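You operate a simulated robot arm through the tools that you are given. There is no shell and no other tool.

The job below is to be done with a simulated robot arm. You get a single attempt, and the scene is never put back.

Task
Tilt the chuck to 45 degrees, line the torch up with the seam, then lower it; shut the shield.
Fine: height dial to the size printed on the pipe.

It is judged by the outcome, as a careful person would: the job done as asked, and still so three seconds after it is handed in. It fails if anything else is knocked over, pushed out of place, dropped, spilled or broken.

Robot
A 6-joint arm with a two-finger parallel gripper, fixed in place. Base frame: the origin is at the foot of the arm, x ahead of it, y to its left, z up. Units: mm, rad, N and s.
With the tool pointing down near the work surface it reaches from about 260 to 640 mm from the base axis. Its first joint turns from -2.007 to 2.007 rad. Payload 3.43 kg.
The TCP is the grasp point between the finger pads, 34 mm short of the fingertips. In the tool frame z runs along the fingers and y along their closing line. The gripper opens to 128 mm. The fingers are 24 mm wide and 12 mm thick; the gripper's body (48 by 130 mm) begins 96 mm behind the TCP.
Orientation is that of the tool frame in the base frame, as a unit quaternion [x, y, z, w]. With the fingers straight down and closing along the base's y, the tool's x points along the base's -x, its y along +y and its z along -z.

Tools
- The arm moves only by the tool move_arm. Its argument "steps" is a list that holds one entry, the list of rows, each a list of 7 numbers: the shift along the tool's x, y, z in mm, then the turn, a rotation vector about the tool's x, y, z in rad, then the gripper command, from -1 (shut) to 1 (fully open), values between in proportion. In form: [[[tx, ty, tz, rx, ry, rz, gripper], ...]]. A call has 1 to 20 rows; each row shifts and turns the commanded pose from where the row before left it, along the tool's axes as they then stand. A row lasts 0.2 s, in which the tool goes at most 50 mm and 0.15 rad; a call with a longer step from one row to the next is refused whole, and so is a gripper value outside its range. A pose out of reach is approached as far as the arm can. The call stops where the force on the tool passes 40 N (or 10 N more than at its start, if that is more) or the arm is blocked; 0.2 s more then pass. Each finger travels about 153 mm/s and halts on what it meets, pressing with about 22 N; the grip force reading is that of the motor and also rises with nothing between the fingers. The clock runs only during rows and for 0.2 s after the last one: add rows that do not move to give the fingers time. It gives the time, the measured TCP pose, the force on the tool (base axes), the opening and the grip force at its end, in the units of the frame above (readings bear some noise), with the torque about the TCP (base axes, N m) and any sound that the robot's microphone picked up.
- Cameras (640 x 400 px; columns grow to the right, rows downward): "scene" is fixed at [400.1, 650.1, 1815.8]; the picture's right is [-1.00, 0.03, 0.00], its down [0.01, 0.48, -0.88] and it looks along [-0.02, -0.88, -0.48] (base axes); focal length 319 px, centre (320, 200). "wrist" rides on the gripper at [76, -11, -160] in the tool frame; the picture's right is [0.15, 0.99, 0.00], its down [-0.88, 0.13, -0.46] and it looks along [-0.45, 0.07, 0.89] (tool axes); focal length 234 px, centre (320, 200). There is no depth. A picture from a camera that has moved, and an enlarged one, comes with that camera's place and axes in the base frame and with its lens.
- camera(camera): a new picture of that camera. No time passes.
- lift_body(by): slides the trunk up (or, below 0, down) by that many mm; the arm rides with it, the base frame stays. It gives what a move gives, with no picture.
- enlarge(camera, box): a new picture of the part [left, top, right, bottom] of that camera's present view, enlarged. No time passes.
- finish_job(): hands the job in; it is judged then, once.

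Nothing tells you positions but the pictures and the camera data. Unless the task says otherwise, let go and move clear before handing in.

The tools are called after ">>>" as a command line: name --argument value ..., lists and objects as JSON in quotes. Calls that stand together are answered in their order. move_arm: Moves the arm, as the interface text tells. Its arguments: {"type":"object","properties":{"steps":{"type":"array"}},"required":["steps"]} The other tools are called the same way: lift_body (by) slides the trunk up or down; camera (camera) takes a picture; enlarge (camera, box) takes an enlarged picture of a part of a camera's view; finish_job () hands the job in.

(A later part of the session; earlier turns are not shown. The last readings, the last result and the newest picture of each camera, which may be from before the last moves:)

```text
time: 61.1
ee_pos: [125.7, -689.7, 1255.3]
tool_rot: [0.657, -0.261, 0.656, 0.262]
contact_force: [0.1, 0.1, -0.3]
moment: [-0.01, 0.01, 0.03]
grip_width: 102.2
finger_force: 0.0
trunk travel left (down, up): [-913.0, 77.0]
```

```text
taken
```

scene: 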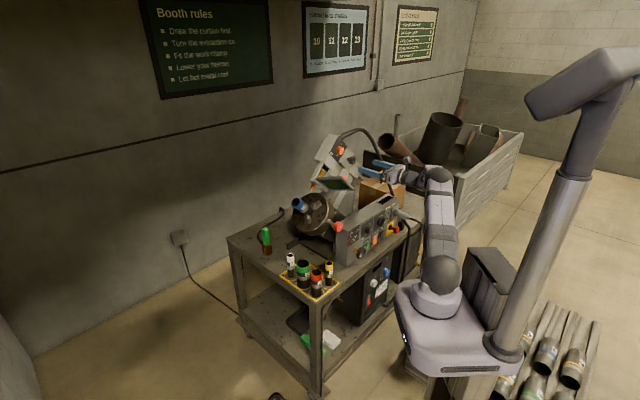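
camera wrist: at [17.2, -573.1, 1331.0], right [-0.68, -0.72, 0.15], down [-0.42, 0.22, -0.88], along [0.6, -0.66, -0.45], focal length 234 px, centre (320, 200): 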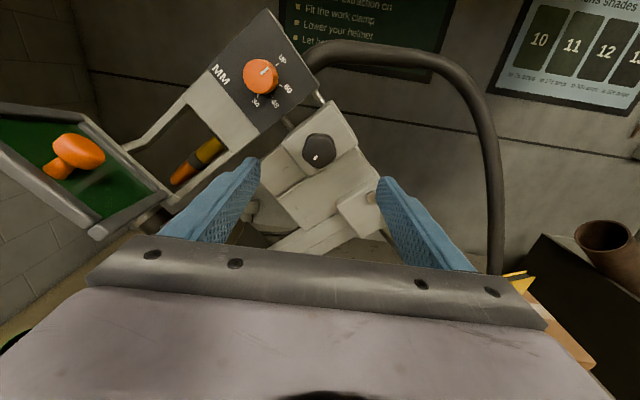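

It's reachable, and the knob is nearly on the tool axis about 115 mm ahead. I'll advance 60 mm and check again.

>>> move_arm --steps '[[[0, 0, 20, 0, 0, 0, 0.3], [0, 0, 20, 0, 0, 0, 0.3], [0, 0, 20, 0, 0, 0, 0.3], [0, 0, 0, 0, 0, 0, 0.3]]]'

>>> camera --camera "wrist"

>>> enlarge --camera "scene" --box '[300, 130, 420, 220]'

```text
time: 62.1
ee_pos: [168.2, -732.0, 1255.6]
tool_rot: [0.657, -0.261, 0.657, 0.262]
contact_force: [0.0, 0.1, 0.5]
moment: [0.0, -0.03, -0.03]
grip_width: 83.0
finger_force: 0.0
trunk travel left (down, up): [-913.0, 77.0]
```

```text
taken
camera wrist: at [59.9, -615.4, 1331.6], right [-0.68, -0.72, 0.15], down [-0.42, 0.22, -0.88], along [0.6, -0.66, -0.45], focal length 234 px, centre (320, 200)
```

wrist: 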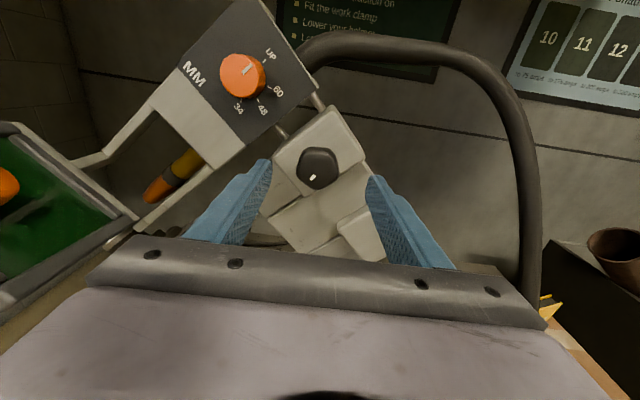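

```text
4.44 times, centred on (360, 175) of scene
camera zoom: at [400.1, 650.1, 1815.8], right [-1.0, 0.03, 0.0], down [0.01, 0.48, -0.88], along [-0.02, -0.88, -0.48], focal length 1417 px, centre (142, 311)
```

zoom: 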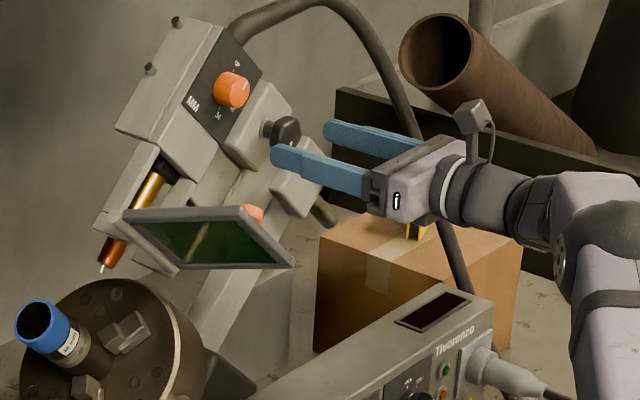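

>>> enlarge --camera "wrist" --box '[260, 120, 380, 220]'

```text
4.00 times, centred on (320, 170) of wrist
camera zoom: at [59.9, -615.4, 1331.6], right [-0.68, -0.72, 0.15], down [-0.42, 0.22, -0.88], along [0.6, -0.66, -0.45], focal length 937 px, centre (320, 320)
```

zoom: 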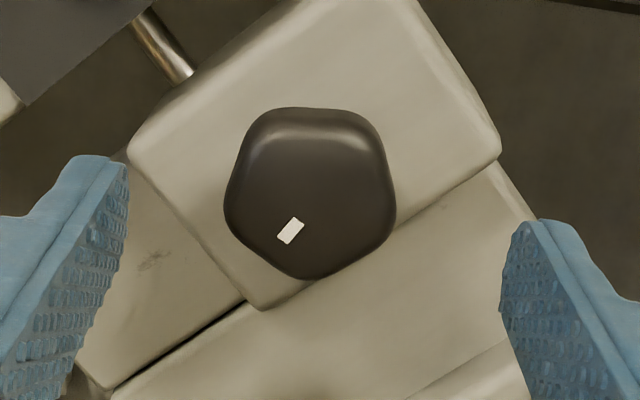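

I'll grip the pentagonal knob flat-to-vertex, so I'm rolling -0.31, shifting 2 mm, and advancing 30 mm with jaws at about 70 mm.

>>> move_arm --steps '[[[0, -2, 0, 0, 0, -0.105, 0.3], [0, 0, 0, 0, 0, -0.105, 0.3], [0, 0, 0, 0, 0, -0.1, 0.2], [0, 0, 10, 0, 0, 0, 0.15], [0, 0, 10, 0, 0, 0, 0.15], [0, 0, 10, 0, 0, 0, 0.15], [0, 0, 0, 0, 0, 0, 0.15]]]'

>>> camera --camera "wrist"

>>> enlarge --camera "wrist" --box '[240, 120, 400, 240]'

>>> enlarge --camera "scene" --box '[320, 140, 400, 200]'

```text
time: 63.7
ee_pos: [191.8, -752.9, 1252.9]
tool_rot: [0.69, -0.155, 0.608, 0.36]
contact_force: [0.4, -0.2, 0.5]
moment: [0.0, 0.01, 0.0]
grip_width: 73.5
finger_force: 0.0
trunk travel left (down, up): [-913.0, 77.0]
```

```text
taken
camera wrist: at [98.9, -618.5, 1322.5], right [-0.62, -0.65, 0.44], down [-0.6, 0.03, -0.8], along [0.51, -0.76, -0.41], focal length 234 px, centre (320, 200)
```

wrist: 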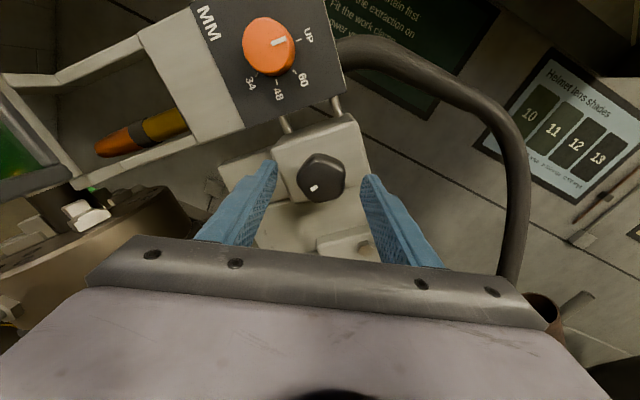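

```text
3.33 times, centred on (320, 180) of wrist
camera zoom: at [98.9, -618.5, 1322.5], right [-0.62, -0.65, 0.44], down [-0.6, 0.03, -0.8], along [0.51, -0.76, -0.41], focal length 781 px, centre (320, 267)
```

zoom: 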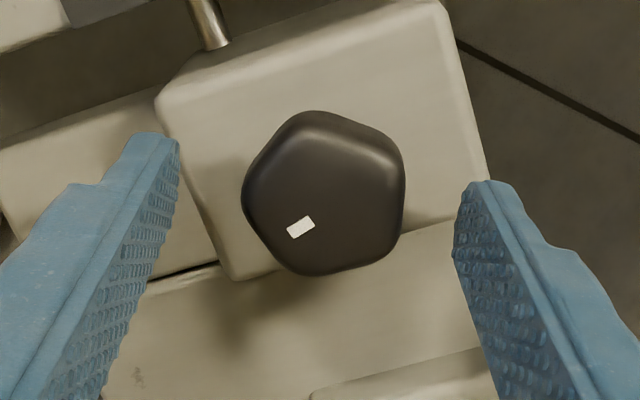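

```text
6.67 times, centred on (360, 170) of scene
camera zoom: at [400.1, 650.1, 1815.8], right [-1.0, 0.03, 0.0], down [0.01, 0.48, -0.88], along [-0.02, -0.88, -0.48], focal length 2125 px, centre (53, 400)
```

zoom: 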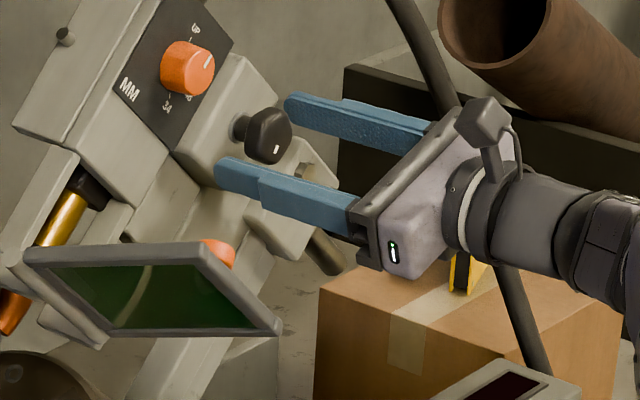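

The orientation is right. I'll advance another 18 mm.

>>> move_arm --steps '[[[0, 0, 9, 0, 0, 0, 0.15], [0, 0, 9, 0, 0, 0, 0.15], [0, 0, 0, 0, 0, 0, 0.15]]]'

>>> enlarge --camera "wrist" --box '[240, 120, 400, 240]'

>>> enlarge --camera "scene" --box '[320, 140, 400, 200]'

```text
time: 64.5
ee_pos: [200.6, -762.3, 1254.5]
tool_rot: [0.689, -0.16, 0.607, 0.362]
contact_force: [-18.4, 24.7, -7.9]
moment: [0.24, -0.08, -1.12]
grip_width: 69.3
finger_force: 0.0
trunk travel left (down, up): [-913.0, 77.0]
```

```text
3.33 times, centred on (320, 180) of wrist
camera zoom: at [107.2, -628.0, 1323.5], right [-0.62, -0.65, 0.44], down [-0.6, 0.03, -0.8], along [0.51, -0.76, -0.41], focal length 781 px, centre (320, 267)
```

zoom: 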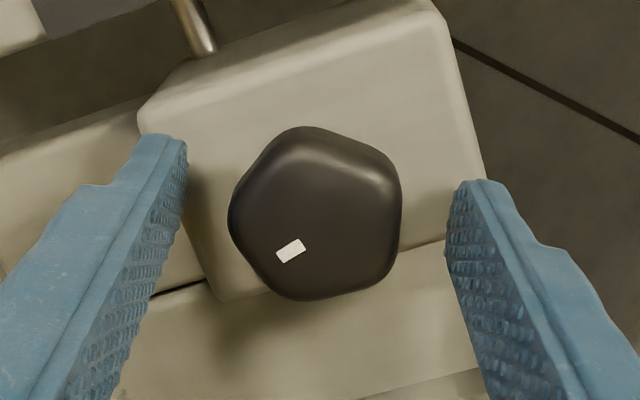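

```text
6.67 times, centred on (360, 170) of scene
camera zoom: at [400.1, 650.1, 1815.8], right [-1.0, 0.03, 0.0], down [0.01, 0.48, -0.88], along [-0.02, -0.88, -0.48], focal length 2125 px, centre (53, 400)
```

zoom: 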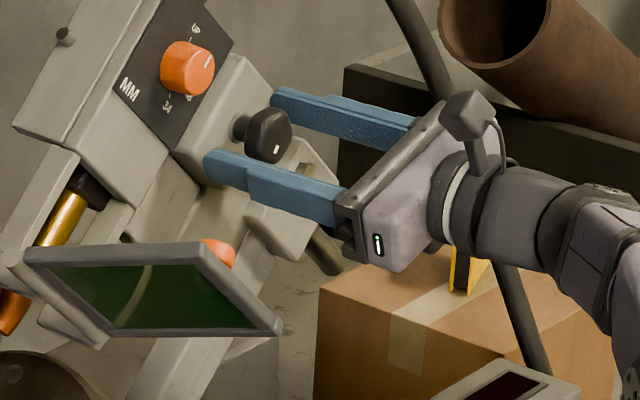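

The fingertips touched the block face. I'll back off 8 mm and then close on the knob.

>>> move_arm --steps '[[[0, 0, -8, 0, 0, 0, 0.15], [0, 0, 0, 0, 0, 0, 0.15]]]'

>>> enlarge --camera "wrist" --box '[240, 120, 400, 240]'

>>> enlarge --camera "scene" --box '[340, 220, 370, 250]'

```text
time: 65.1
ee_pos: [201.1, -760.6, 1255.9]
tool_rot: [0.69, -0.155, 0.609, 0.36]
contact_force: [-2.4, 0.7, -1.6]
moment: [0.11, 0.01, -0.16]
grip_width: 73.8
finger_force: 0.4
trunk travel left (down, up): [-913.0, 77.0]
```

```text
3.33 times, centred on (320, 180) of wrist
camera zoom: at [108.1, -626.0, 1323.4], right [-0.61, -0.65, 0.44], down [-0.6, 0.02, -0.8], along [0.51, -0.76, -0.41], focal length 781 px, centre (320, 267)
```

zoom: 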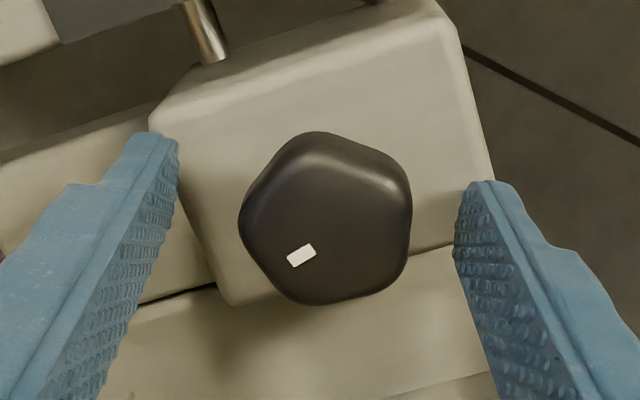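

```text
13.33 times, centred on (355, 235) of scene
camera zoom: at [400.1, 650.1, 1815.8], right [-1.0, 0.03, 0.0], down [0.01, 0.48, -0.88], along [-0.02, -0.88, -0.48], focal length 4250 px, centre (-147, -267)
```

zoom: 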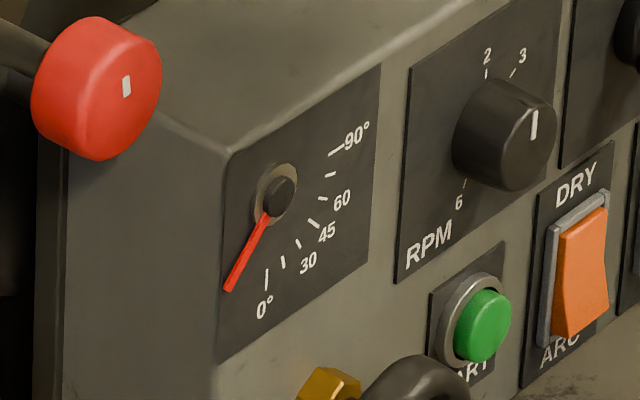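

>>> move_arm --steps '[[[0, 1.5, -1, 0, 0, 0, 0.15], [0, 0, 0, 0, 0, 0, -1], [0, 0, 0, 0, 0, 0, -1], [0, 0, 0, 0, 0, 0, -1]]]'

>>> enlarge --camera "wrist" --box '[240, 120, 400, 240]'

>>> camera --camera "wrist"

```text
time: 66.1
ee_pos: [199.9, -760.2, 1255.3]
tool_rot: [0.69, -0.155, 0.609, 0.361]
contact_force: [3.6, -3.2, 4.4]
moment: [-0.52, -0.49, -0.35]
grip_width: 39.8
finger_force: 45.5
trunk travel left (down, up): [-913.0, 77.0]
```

```text
3.33 times, centred on (320, 180) of wrist
camera zoom: at [106.4, -626.2, 1324.1], right [-0.62, -0.65, 0.44], down [-0.6, 0.03, -0.8], along [0.51, -0.76, -0.41], focal length 781 px, centre (320, 267)
```

zoom: 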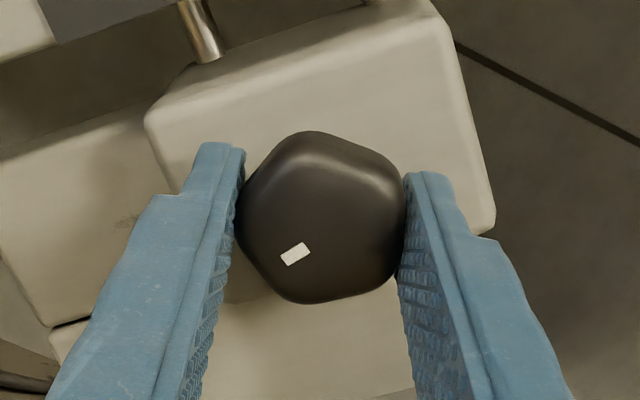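

```text
taken
camera wrist: at [106.4, -626.2, 1324.1], right [-0.62, -0.65, 0.44], down [-0.6, 0.03, -0.8], along [0.51, -0.76, -0.41], focal length 234 px, centre (320, 200)
```

wrist: 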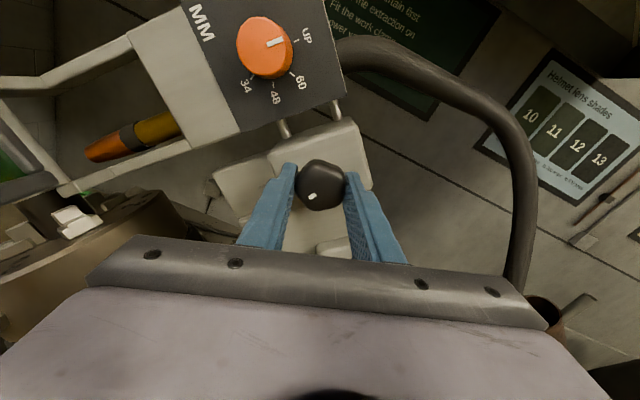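

Gripped. I'll take a reference view of the tip, then try a small counter-clockwise turn.

>>> enlarge --camera "scene" --box '[290, 180, 330, 220]'

>>> move_arm --steps '[[[0, 0, 0, 0, 0, -0.1, -1], [0, 0, 0, 0, 0, -0.1, -1], [0, 0, 0, 0, 0, -0.1, -1], [0, 0, 0, 0, 0, -0.1, -1], [0, 0, 0, 0, 0, 0, -1]]]'

>>> enlarge --camera "scene" --box '[290, 180, 330, 220]'

>>> enlarge --camera "wrist" --box '[240, 120, 400, 240]'

```text
10.00 times, centred on (310, 200) of scene
camera zoom: at [400.1, 650.1, 1815.8], right [-1.0, 0.03, 0.0], down [0.01, 0.48, -0.88], along [-0.02, -0.88, -0.48], focal length 3187 px, centre (420, 200)
```

zoom: 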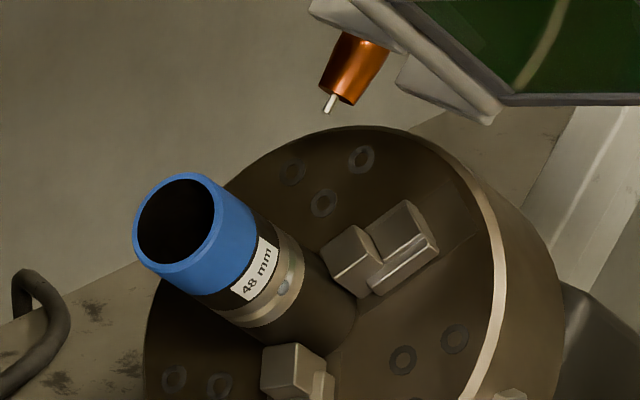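

```text
time: 67.3
ee_pos: [199.0, -759.8, 1255.4]
tool_rot: [0.706, -0.016, 0.524, 0.475]
contact_force: [2.5, -10.3, 13.1]
moment: [0.05, -0.01, -1.46]
grip_width: 39.8
finger_force: 45.0
trunk travel left (down, up): [-913.0, 77.0]
```

```text
10.00 times, centred on (310, 200) of scene
camera zoom: at [400.1, 650.1, 1815.8], right [-1.0, 0.03, 0.0], down [0.01, 0.48, -0.88], along [-0.02, -0.88, -0.48], focal length 3187 px, centre (420, 200)
```

zoom: 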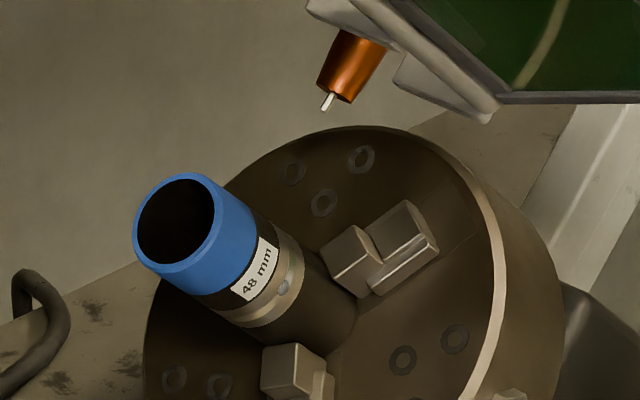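

```text
3.33 times, centred on (320, 180) of wrist
camera zoom: at [122.7, -609.0, 1305.7], right [-0.45, -0.47, 0.76], down [-0.79, -0.18, -0.58], along [0.41, -0.86, -0.3], focal length 781 px, centre (320, 267)
```

zoom: 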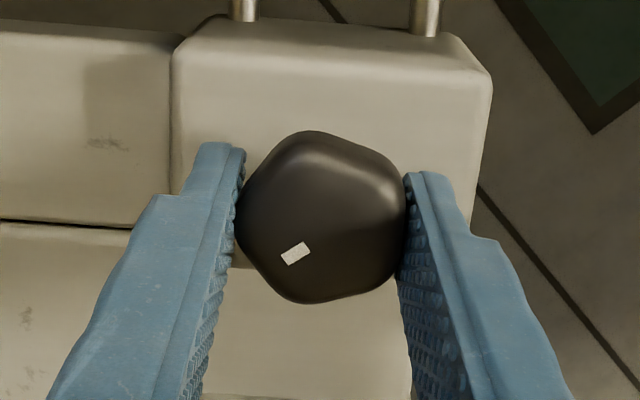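

Counter-clockwise moves the torch away from the chuck by about 2 mm per 0.4 rad. I need clockwise, so I'll turn +1.0 rad and measure.

>>> move_arm --steps '[[[0, 0, 0, 0, 0, 0.1, -1], [0, 0, 0, 0, 0, 0.1, -1], [0, 0, 0, 0, 0, 0.1, -1], [0, 0, 0, 0, 0, 0.1, -1], [0, 0, 0, 0, 0, 0.1, -1], [0, 0, 0, 0, 0, 0.1, -1], [0, 0, 0, 0, 0, 0.1, -1], [0, 0, 0, 0, 0, 0.1, -1], [0, 0, 0, 0, 0, 0.1, -1], [0, 0, 0, 0, 0, 0.1, -1], [0, 0, 0, 0, 0, 0, -1]]]'

>>> enlarge --camera "scene" --box '[290, 180, 330, 220]'

>>> enlarge --camera "wrist" --box '[240, 120, 400, 240]'

```text
time: 69.7
ee_pos: [198.7, -758.7, 1254.8]
tool_rot: [0.613, -0.353, 0.688, 0.164]
contact_force: [10.4, -6.7, 14.0]
moment: [-0.33, -0.32, -0.64]
grip_width: 39.9
finger_force: 44.9
trunk travel left (down, up): [-913.0, 77.0]
```

```text
10.00 times, centred on (310, 200) of scene
camera zoom: at [400.1, 650.1, 1815.8], right [-1.0, 0.03, 0.0], down [0.01, 0.48, -0.88], along [-0.02, -0.88, -0.48], focal length 3187 px, centre (420, 200)
```

zoom: 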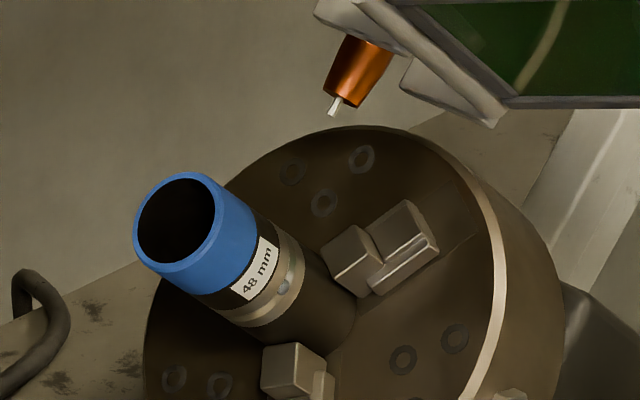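

```text
3.33 times, centred on (320, 180) of wrist
camera zoom: at [76.0, -657.8, 1331.0], right [-0.68, -0.72, -0.14], down [-0.25, 0.4, -0.88], along [0.69, -0.56, -0.45], focal length 781 px, centre (320, 267)
```

zoom: 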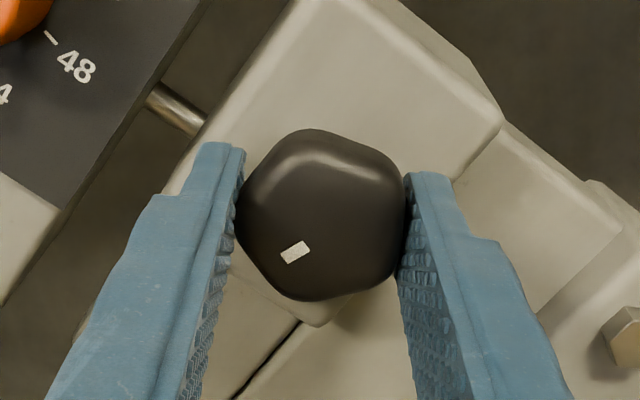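

>>> move_arm --steps '[[[0, 0, 0, 0, 0, 0.1, -1], [0, 0, 0, 0, 0, 0.1, -1], [0, 0, 0, 0, 0, 0.1, -1], [0, 0, 0, 0, 0, 0.07, -1], [0, 0, 0, 0, 0, 0, -1]]]'

>>> enlarge --camera "scene" --box '[290, 180, 330, 220]'

>>> enlarge --camera "wrist" --box '[240, 120, 400, 240]'

```text
time: 70.9
ee_pos: [199.9, -757.1, 1255.4]
tool_rot: [0.537, -0.46, 0.706, 0.035]
contact_force: [12.2, -2.9, 13.8]
moment: [-0.03, 0.01, -0.84]
grip_width: 40.1
finger_force: 45.0
trunk travel left (down, up): [-913.0, 77.0]
```

```text
10.00 times, centred on (310, 200) of scene
camera zoom: at [400.1, 650.1, 1815.8], right [-1.0, 0.03, 0.0], down [0.01, 0.48, -0.88], along [-0.02, -0.88, -0.48], focal length 3187 px, centre (420, 200)
```

zoom: 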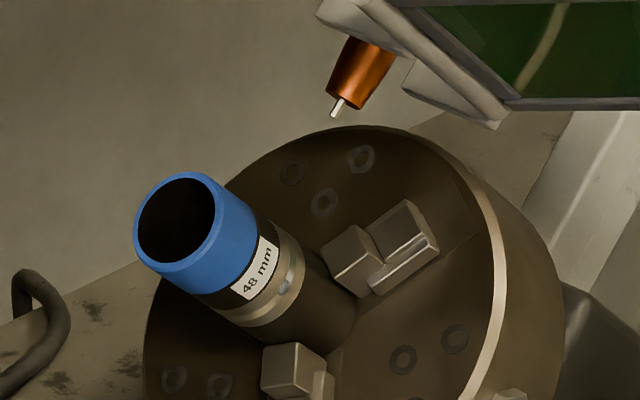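

```text
3.33 times, centred on (320, 180) of wrist
camera zoom: at [58.1, -676.6, 1322.4], right [-0.6, -0.63, -0.49], down [-0.03, 0.63, -0.78], along [0.8, -0.45, -0.4], focal length 781 px, centre (320, 267)
```

zoom: 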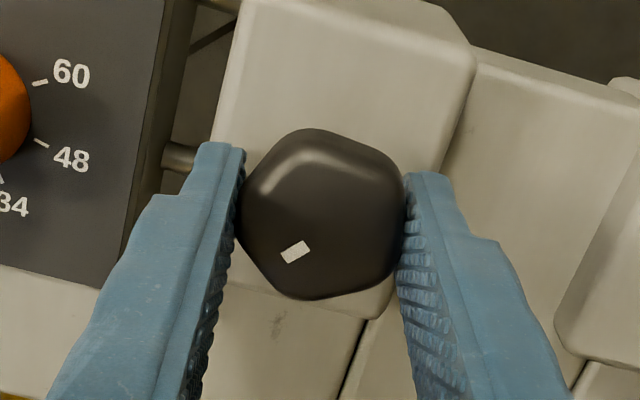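

The tip has moved about 5.4 mm towards the chuck. I'll release slightly, back out, and go to the measuring view.

>>> move_arm --steps '[[[0, 0, 0, 0, 0, 0, -0.22], [0, 0, 0, 0, 0, 0, -0.22], [0, 0, -20, 0, 0, 0, -0.22], [0, 0, -30, 0, 0, 0, -0.22], [0, 0, -30, 0, 0, 0, 0.3], [0, 0, -30, 0, 0, -0.15, 0.6], [0, 0, -20, 0, 0, -0.15, 0.6], [0, 0, 0, 0, 0, -0.15, 0.6], [0, 0, 0, 0, 0, -0.15, 0.6], [0, 0, 0, 0, 0, -0.06, 0.6], [0, 0, 0, 0, 0, 0, 0.6]]]'

>>> camera --camera "wrist"

```text
time: 73.3
ee_pos: [103.0, -669.9, 1254.6]
tool_rot: [0.658, -0.26, 0.656, 0.262]
contact_force: [0.1, -0.7, -0.5]
moment: [-0.01, 0.02, 0.02]
grip_width: 102.5
finger_force: 0.0
trunk travel left (down, up): [-913.0, 77.0]
```

```text
taken
camera wrist: at [-5.1, -552.3, 1330.7], right [-0.68, -0.72, 0.15], down [-0.42, 0.22, -0.88], along [0.6, -0.66, -0.45], focal length 234 px, centre (320, 200)
```

wrist: 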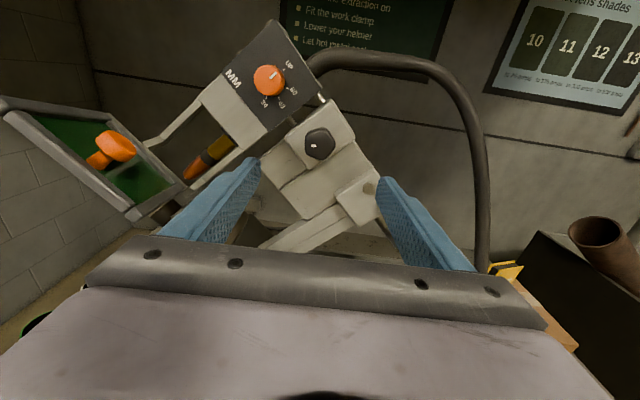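

>>> move_arm --steps '[[[0, 0, -36, 0, 0, 0, 0.6], [0, 0, -36, 0, 0, 0, 0.6], [0, -42, 0, 0, 0, 0, 0.6], [0, -42, 0, 0, 0, 0, 0.6], [0, -42, 0, 0, 0, 0, 0.6], [0, -42, 0, 0, 0, 0, 0.6], [0, -42, 0, 0, 0, 0, 0.6], [0, -42, 0, 0, 0, 0, 0.6], [0, -38, 0, 0, 0, 0, 0.6], [0, 0, 0, 0, 0.15, 0, 0.6], [0, 0, 0, 0, 0.15, 0, 0.6], [0, 0, 0, 0, 0.15, 0, 0.6], [0, 0, 0, 0, 0, 0, 0.6]]]'

>>> lift_body --by -140

>>> camera --camera "wrist"

>>> enlarge --camera "wrist" --box '[270, 140, 400, 240]'

```text
time: 76.1
ee_pos: [253.9, -411.1, 1255.1]
tool_rot: [0.494, -0.196, 0.787, 0.314]
contact_force: [0.0, 0.2, -0.1]
moment: [0.01, 0.0, 0.01]
grip_width: 102.5
finger_force: 0.0
out of reach, approached as far as the arm can: row 2
trunk travel left (down, up): [-913.0, 77.0]
```

```text
time: 77.8
ee_pos: [255.7, -412.7, 1114.1]
tool_rot: [0.495, -0.196, 0.787, 0.313]
contact_force: [-0.3, 0.6, -0.1]
moment: [0.0, -0.01, 0.01]
grip_width: 102.6
finger_force: 0.0
trunk travel left (down, up): [-773.0, 217.0]
```

```text
taken
camera wrist: at [134.5, -282.9, 1113.8], right [-0.73, -0.68, 0.13], down [-0.11, -0.08, -0.99], along [0.68, -0.73, -0.02], focal length 234 px, centre (320, 200)
```

wrist: 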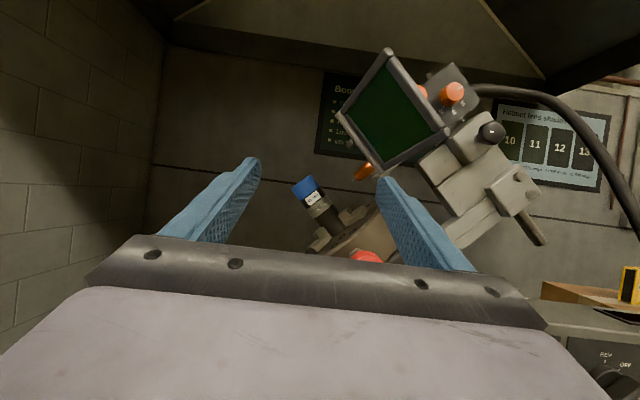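

```text
4.00 times, centred on (335, 190) of wrist
camera zoom: at [134.5, -282.9, 1113.8], right [-0.73, -0.68, 0.13], down [-0.11, -0.08, -0.99], along [0.68, -0.73, -0.02], focal length 937 px, centre (260, 240)
```

zoom: 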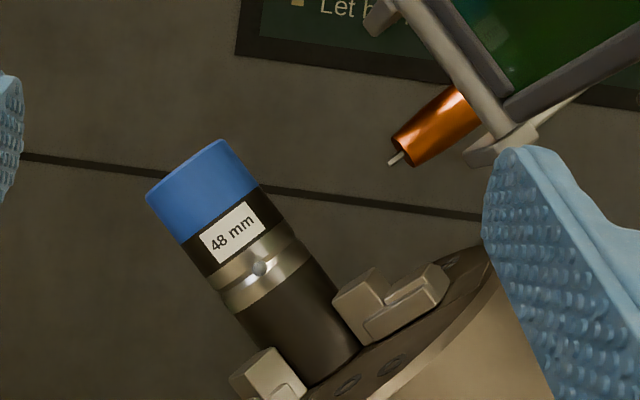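

>>> enlarge --camera "wrist" --box '[288, 160, 388, 222]'

```text
6.40 times, centred on (338, 191) of wrist
camera zoom: at [134.5, -282.9, 1113.8], right [-0.73, -0.68, 0.13], down [-0.11, -0.08, -0.99], along [0.68, -0.73, -0.02], focal length 1499 px, centre (205, 258)
```

zoom: 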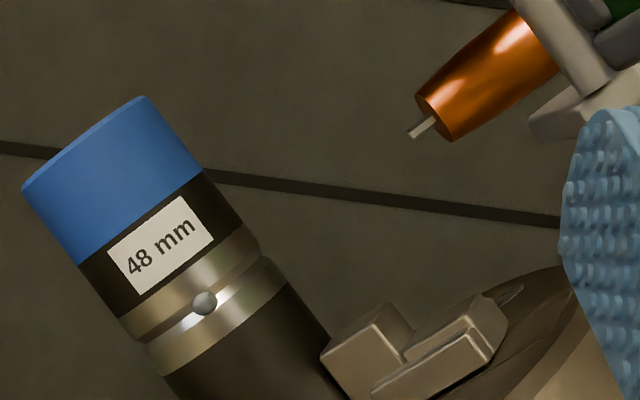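

>>> enlarge --camera "wrist" --box '[300, 190, 340, 222]'

>>> enlarge --camera "wrist" --box '[340, 155, 390, 195]'

```text
12.50 times, centred on (320, 206) of wrist
camera zoom: at [134.5, -282.9, 1113.8], right [-0.73, -0.68, 0.13], down [-0.11, -0.08, -0.99], along [0.68, -0.73, -0.02], focal length 2927 px, centre (320, 125)
```

zoom: 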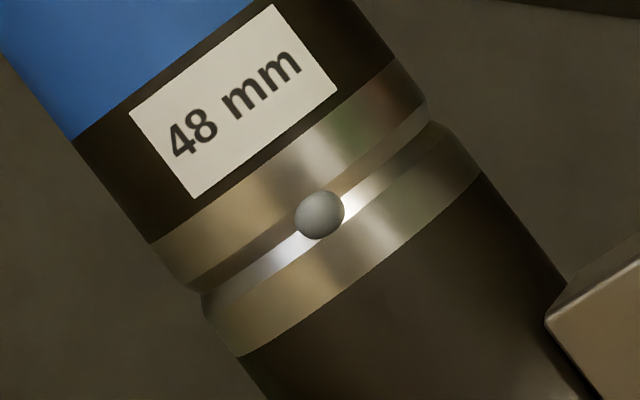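

```text
10.00 times, centred on (365, 175) of wrist
camera zoom: at [134.5, -282.9, 1113.8], right [-0.73, -0.68, 0.13], down [-0.11, -0.08, -0.99], along [0.68, -0.73, -0.02], focal length 2342 px, centre (-130, 450)
```

zoom: 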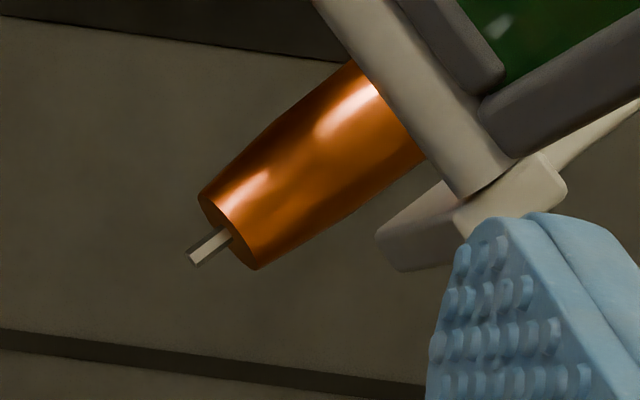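

The torch axis and seam line are parallel in this view, and the tip is still about 2.5 mm short of the seam plane. I'll go back for a further ~0.48 rad clockwise on the slide knob.

>>> move_arm --steps '[[[0, 0, 0, 0, -0.15, 0, 0.6], [0, 0, 0, 0, -0.15, 0, 0.6], [0, 0, 0, 0, -0.15, 0, 0.6], [0, 0, 0, 0, 0, 0, 0.6]]]'

>>> lift_body --by 140

>>> move_arm --steps '[[[0, 40, 0, 0, 0, 0, 0.6], [0, 40, 0, 0, 0, 0, 0.6], [0, 40, 0, 0, 0, 0, 0.6], [0, 40, 10, 0, 0, 0, 0.6], [0, 40, 20, 0, 0, 0, 0.6], [0, 40, 20, 0, 0, 0, 0.6], [0, 40, 20, 0, 0, 0, 0.4], [0, 9, 20, 0, 0, 0, 0.2], [0, 0, 20, 0, 0, 0, 0], [0, 0, 20, 0, 0, 0, 0], [0, 0, 0, 0, 0, 0, 0]]]'

>>> camera --camera "wrist"

>>> enlarge --camera "wrist" --box '[240, 120, 400, 240]'

```text
time: 78.8
ee_pos: [255.4, -412.7, 1114.6]
tool_rot: [0.658, -0.263, 0.656, 0.262]
contact_force: [0.8, -0.1, -0.4]
moment: [-0.01, -0.03, 0.0]
grip_width: 102.3
finger_force: 0.1
trunk travel left (down, up): [-773.0, 217.0]
```

```text
time: 80.4
ee_pos: [255.5, -411.8, 1254.6]
tool_rot: [0.658, -0.261, 0.657, 0.261]
contact_force: [1.0, 0.6, 0.3]
moment: [-0.02, 0.02, -0.02]
grip_width: 102.1
finger_force: 0.0
trunk travel left (down, up): [-913.0, 77.0]
```

```text
time: 82.8
ee_pos: [149.9, -709.9, 1255.3]
tool_rot: [0.657, -0.262, 0.656, 0.262]
contact_force: [-0.6, 0.7, 0.8]
moment: [-0.03, -0.02, 0.03]
grip_width: 64.2
finger_force: 0.1
trunk travel left (down, up): [-913.0, 77.0]
```

```text
taken
camera wrist: at [40.8, -592.6, 1330.8], right [-0.68, -0.72, 0.15], down [-0.42, 0.22, -0.88], along [0.6, -0.66, -0.45], focal length 234 px, centre (320, 200)
```

wrist: 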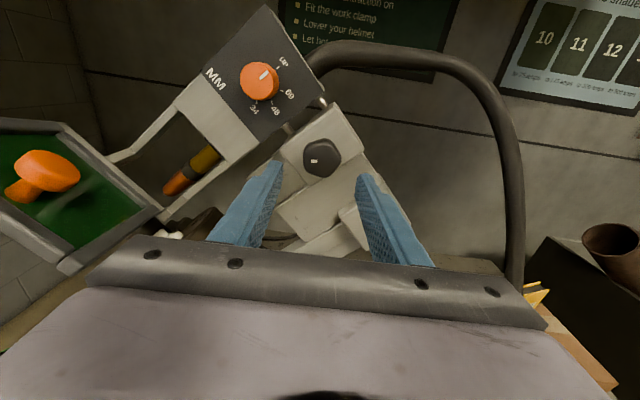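

```text
3.33 times, centred on (320, 180) of wrist
camera zoom: at [40.8, -592.6, 1330.8], right [-0.68, -0.72, 0.15], down [-0.42, 0.22, -0.88], along [0.6, -0.66, -0.45], focal length 781 px, centre (320, 267)
```

zoom: 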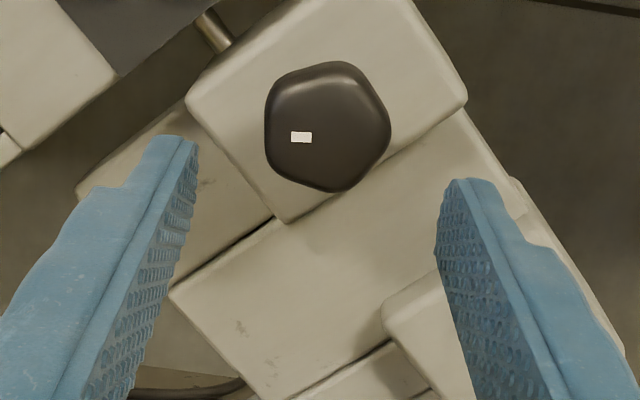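

The knob's left side is flat and vertical, which is ideal. I'll advance and grip.

>>> move_arm --steps '[[[1, 2, 20, 0, 0, 0, 0], [0, 0, 20, 0, 0, 0, 0], [0, 0, 20, 0, 0, 0, 0], [0, 0, 8, 0, 0, 0, 0], [0, 0, 0, 0, 0, 0, 0]]]'

>>> enlarge --camera "wrist" --box '[240, 120, 400, 240]'

```text
time: 84.0
ee_pos: [199.5, -759.1, 1257.0]
tool_rot: [0.657, -0.262, 0.657, 0.262]
contact_force: [-0.5, -0.2, -1.0]
moment: [0.01, 0.02, -0.01]
grip_width: 64.1
finger_force: 0.0
trunk travel left (down, up): [-913.0, 77.0]
```

```text
3.33 times, centred on (320, 180) of wrist
camera zoom: at [91.4, -642.2, 1333.0], right [-0.68, -0.72, 0.15], down [-0.42, 0.22, -0.88], along [0.6, -0.66, -0.45], focal length 781 px, centre (320, 267)
```

zoom: 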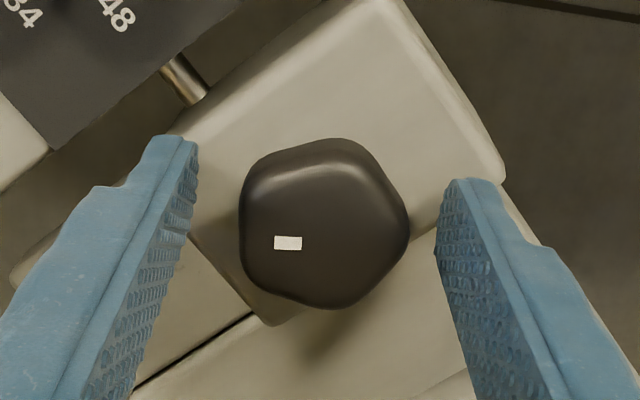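

>>> move_arm --steps '[[[-1, 0, 0, 0, 0, 0, -0.2], [0, 0, 0, 0, 0, 0, -1], [0, 0, 0, 0, 0, 0, -1], [0, 0, 0, 0, 0, 0, -1], [0, 0, 0, 0, 0, 0.08, -1], [0, 0, 0, 0, 0, 0.08, -1], [0, 0, 0, 0, 0, 0.08, -1], [0, 0, 0, 0, 0, 0.08, -1], [0, 0, 0, 0, 0, 0.08, -1], [0, 0, 0, 0, 0, 0.08, -1], [0, 0, 0, 0, 0, 0, -1]]]'

>>> enlarge --camera "wrist" --box '[240, 120, 400, 240]'

>>> enlarge --camera "scene" --box '[290, 180, 330, 220]'

```text
time: 86.4
ee_pos: [199.3, -758.2, 1256.9]
tool_rot: [0.577, -0.41, 0.7, 0.099]
contact_force: [1.0, 2.8, 5.4]
moment: [-0.06, -0.06, -0.73]
grip_width: 39.7
finger_force: 45.2
trunk travel left (down, up): [-913.0, 77.0]
```

```text
3.33 times, centred on (320, 180) of wrist
camera zoom: at [66.1, -667.6, 1328.4], right [-0.65, -0.69, -0.32], down [-0.13, 0.52, -0.84], along [0.75, -0.5, -0.43], focal length 781 px, centre (320, 267)
```

zoom: 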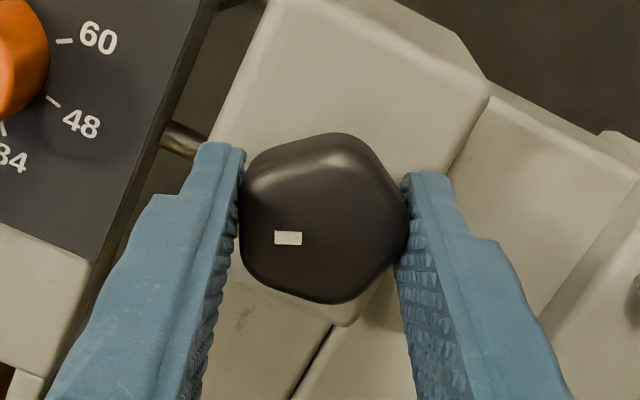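

```text
10.00 times, centred on (310, 200) of scene
camera zoom: at [400.1, 650.1, 1815.8], right [-1.0, 0.03, 0.0], down [0.01, 0.48, -0.88], along [-0.02, -0.88, -0.48], focal length 3187 px, centre (420, 200)
```

zoom: 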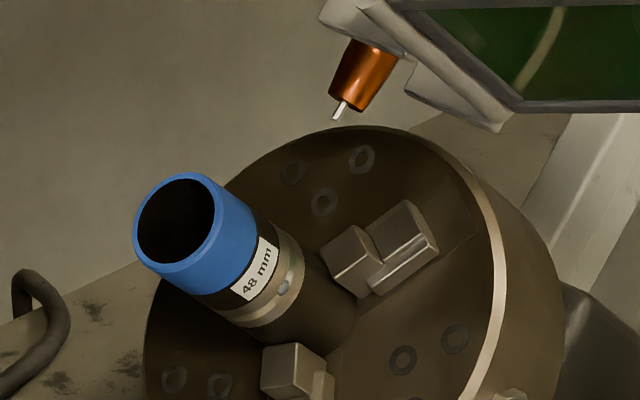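

I'll release, back out, and re-measure from the front-left view.

>>> move_arm --steps '[[[0, 0, 0, 0, 0, 0, -0.22], [0, 0, 0, 0, 0, 0, -0.22], [0, 0, -20, 0, 0, 0, -0.22], [0, 0, -30, 0, 0, 0, -0.22], [0, 0, -30, 0, 0, -0.12, 0.3], [0, 0, -30, 0, 0, -0.12, 0.6], [0, 0, -20, 0, 0, -0.12, 0.6], [0, -20, -20, 0, 0, -0.12, 0.6], [0, -45, -20, 0, 0, 0, 0.6], [0, -45, -20, 0, 0, 0, 0.6], [0, -45, 0, 0, 0, 0, 0.6], [0, -45, 0, 0, 0, 0, 0.6], [0, -45, 0, 0, 0, 0, 0.6], [0, -46, 0, 0, 0, 0, 0.6], [0, 0, 0, 0, 0.15, 0, 0.6], [0, 0, 0, 0, 0.15, 0, 0.6], [0, 0, 0, 0, 0.15, 0, 0.6], [0, 0, 0, 0, 0, 0, 0.6]]]'

>>> lift_body --by -140

>>> camera --camera "wrist"

>>> enlarge --camera "wrist" --box '[288, 160, 388, 222]'

```text
time: 90.2
ee_pos: [259.3, -417.1, 1257.8]
tool_rot: [0.494, -0.195, 0.787, 0.314]
contact_force: [0.0, -0.4, 0.5]
moment: [-0.01, 0.01, -0.02]
grip_width: 102.4
finger_force: 0.0
trunk travel left (down, up): [-913.0, 77.0]
```

```text
time: 91.9
ee_pos: [260.5, -419.0, 1117.8]
tool_rot: [0.495, -0.196, 0.787, 0.313]
contact_force: [0.4, 0.9, 0.1]
moment: [0.02, -0.02, 0.01]
grip_width: 102.3
finger_force: 0.1
trunk travel left (down, up): [-773.0, 217.0]
```

```text
taken
camera wrist: at [139.2, -289.2, 1116.4], right [-0.73, -0.68, 0.13], down [-0.11, -0.08, -0.99], along [0.68, -0.73, -0.02], focal length 234 px, centre (320, 200)
```

wrist: 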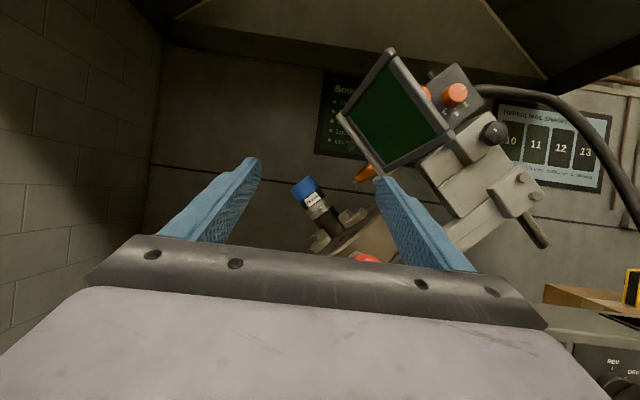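

```text
6.40 times, centred on (338, 191) of wrist
camera zoom: at [139.2, -289.2, 1116.4], right [-0.73, -0.68, 0.13], down [-0.11, -0.08, -0.99], along [0.68, -0.73, -0.02], focal length 1499 px, centre (205, 258)
```

zoom: 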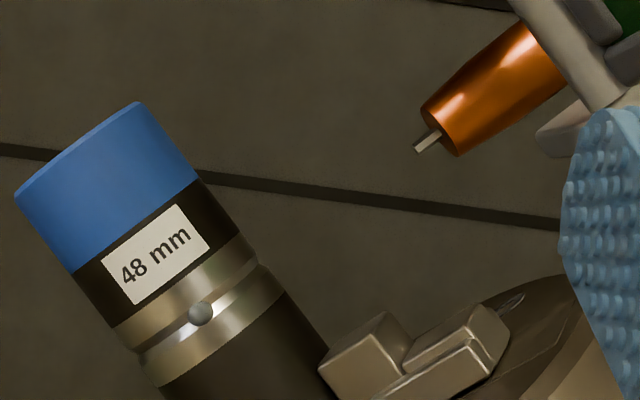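

>>> enlarge --camera "wrist" --box '[300, 190, 340, 222]'

>>> enlarge --camera "wrist" --box '[340, 155, 390, 195]'

```text
12.50 times, centred on (320, 206) of wrist
camera zoom: at [139.2, -289.2, 1116.4], right [-0.73, -0.68, 0.13], down [-0.11, -0.08, -0.99], along [0.68, -0.73, -0.02], focal length 2927 px, centre (320, 125)
```

zoom: 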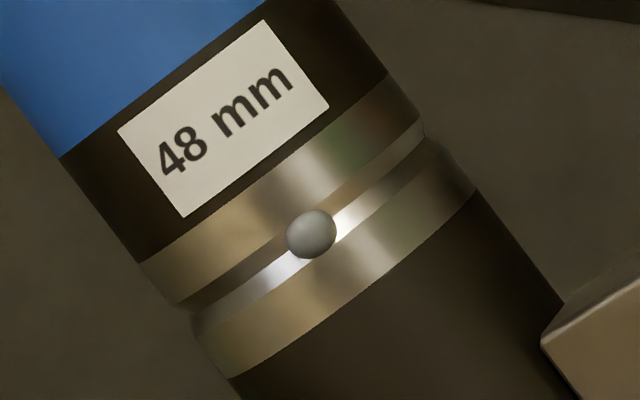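

```text
10.00 times, centred on (365, 175) of wrist
camera zoom: at [139.2, -289.2, 1116.4], right [-0.73, -0.68, 0.13], down [-0.11, -0.08, -0.99], along [0.68, -0.73, -0.02], focal length 2342 px, centre (-130, 450)
```

zoom: 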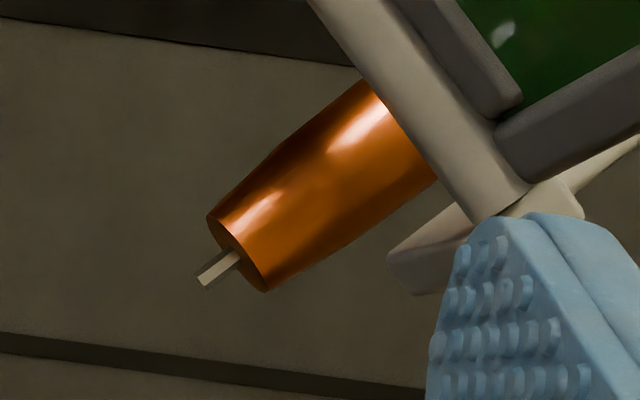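

The tip is within about 1 mm of the seam plane, so it's lined up. Next is the height dial. I'll level the tool, raise, move in front of the orange dial, and check it.

>>> move_arm --steps '[[[0, 0, 0, 0, -0.15, 0, 0.6], [0, 0, 0, 0, -0.15, 0, 0.6], [0, 0, 0, 0, -0.15, 0, 0.6], [0, 0, 0, 0, 0, 0, 0.6]]]'

>>> lift_body --by 200

>>> move_arm --steps '[[[0, 45, 0, 0, 0, 0, 0.6], [0, 45, 0, 0, 0, 0, 0.6], [0, 45, 0, 0, 0, 0, 0.6], [0, 45, 10, 0, 0, 0, 0.6], [0, 45, 20, 0, 0, 0, 0.6], [0, 0, 25, 0, 0, 0, 0.6], [0, 0, 25, 0, 0, 0, 0.4], [0, 0, 25, 0, 0, 0, 0.2], [0, 0, 25, 0, 0, 0, 0], [0, 0, 0, 0, 0, 0, 0], [0, 0, 0, 0, 0, 0, 0]]]'

>>> camera --camera "wrist"

>>> enlarge --camera "wrist" --box '[240, 100, 400, 220]'

>>> enlarge --camera "scene" --box '[300, 120, 400, 195]'

```text
time: 92.9
ee_pos: [259.9, -418.8, 1116.2]
tool_rot: [0.658, -0.261, 0.656, 0.261]
contact_force: [-0.3, -0.3, 0.5]
moment: [-0.01, 0.0, 0.02]
grip_width: 102.4
finger_force: 0.1
trunk travel left (down, up): [-773.0, 217.0]
```

```text
time: 95.1
ee_pos: [259.1, -418.4, 1315.4]
tool_rot: [0.657, -0.261, 0.656, 0.262]
contact_force: [-0.1, -0.3, -1.2]
moment: [0.01, -0.03, -0.02]
grip_width: 102.5
finger_force: 0.0
trunk travel left (down, up): [-973.0, 17.0]
```

```text
time: 97.5
ee_pos: [203.0, -672.2, 1314.9]
tool_rot: [0.658, -0.261, 0.656, 0.262]
contact_force: [0.3, -0.9, 0.2]
moment: [-0.02, 0.0, 0.03]
grip_width: 64.0
finger_force: 0.1
trunk travel left (down, up): [-973.0, 17.0]
```

```text
taken
camera wrist: at [93.8, -555.0, 1390.9], right [-0.68, -0.72, 0.15], down [-0.42, 0.22, -0.88], along [0.6, -0.66, -0.45], focal length 234 px, centre (320, 200)
```

wrist: 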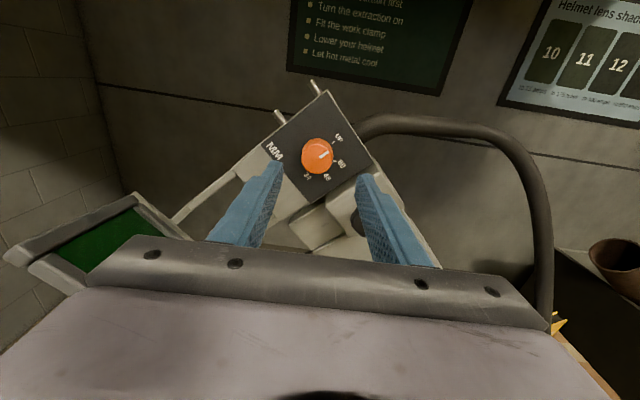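

```text
3.33 times, centred on (320, 160) of wrist
camera zoom: at [93.8, -555.0, 1390.9], right [-0.68, -0.72, 0.15], down [-0.42, 0.22, -0.88], along [0.6, -0.66, -0.45], focal length 781 px, centre (320, 333)
```

zoom: 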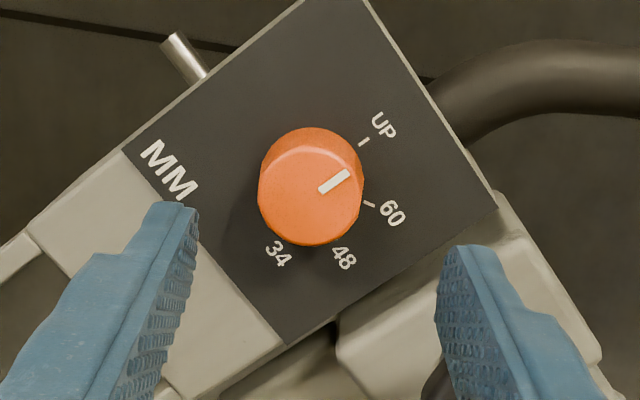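

```text
5.33 times, centred on (350, 158) of scene
camera zoom: at [400.1, 650.1, 1815.8], right [-1.0, 0.03, 0.0], down [0.01, 0.48, -0.88], along [-0.02, -0.88, -0.48], focal length 1700 px, centre (160, 427)
```

zoom: 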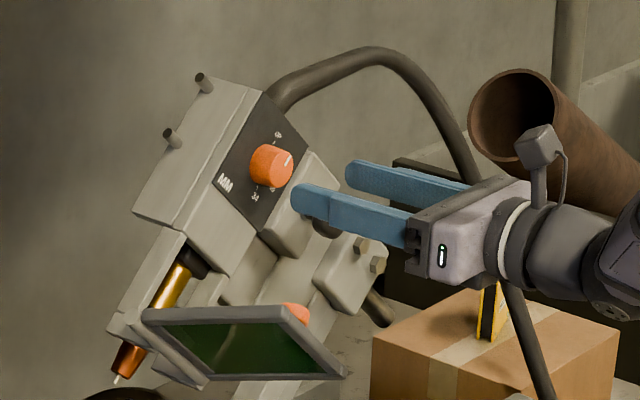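

The dial marks rectify to UP at 0°, then clockwise 60 at 60°, 48 at 105° and 34 at 150°. I need a 105° clockwise turn, so I'll test in free space whether the wrist can roll that far.

>>> move_arm --steps '[[[0, 0, 0, 0, 0, 0.15, 0], [0, 0, 0, 0, 0, 0.15, 0], [0, 0, 0, 0, 0, 0.15, 0], [0, 0, 0, 0, 0, 0.15, 0], [0, 0, 0, 0, 0, 0.15, 0], [0, 0, 0, 0, 0, 0.15, 0], [0, 0, 0, 0, 0, 0.15, 0], [0, 0, 0, 0, 0, 0.15, 0], [0, 0, 0, 0, 0, 0.15, 0], [0, 0, 0, 0, 0, 0.15, 0], [0, 0, 0, 0, 0, 0.15, 0], [0, 0, 0, 0, 0, 0, 0]]]'

>>> camera --camera "wrist"

```text
time: 100.1
ee_pos: [198.6, -671.5, 1316.4]
tool_rot: [-0.254, 0.661, -0.637, 0.304]
contact_force: [1.3, -0.3, -0.7]
moment: [0.0, -0.02, 0.02]
grip_width: 64.1
finger_force: 0.0
trunk travel left (down, up): [-973.0, 17.0]
```

```text
taken
camera wrist: at [31.0, -617.8, 1321.8], right [-0.05, -0.05, -1.0], down [0.28, 0.96, -0.06], along [0.96, -0.28, -0.03], focal length 234 px, centre (320, 200)
```

wrist: 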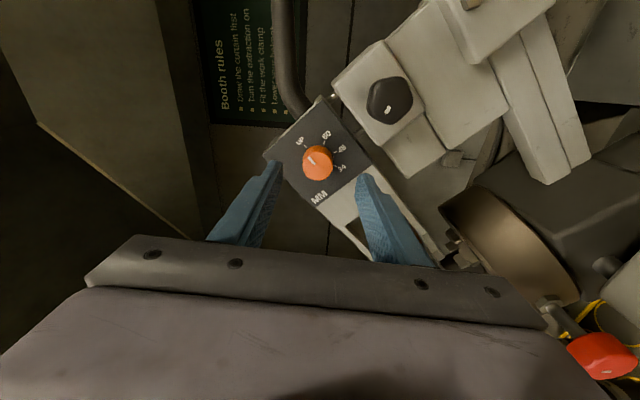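

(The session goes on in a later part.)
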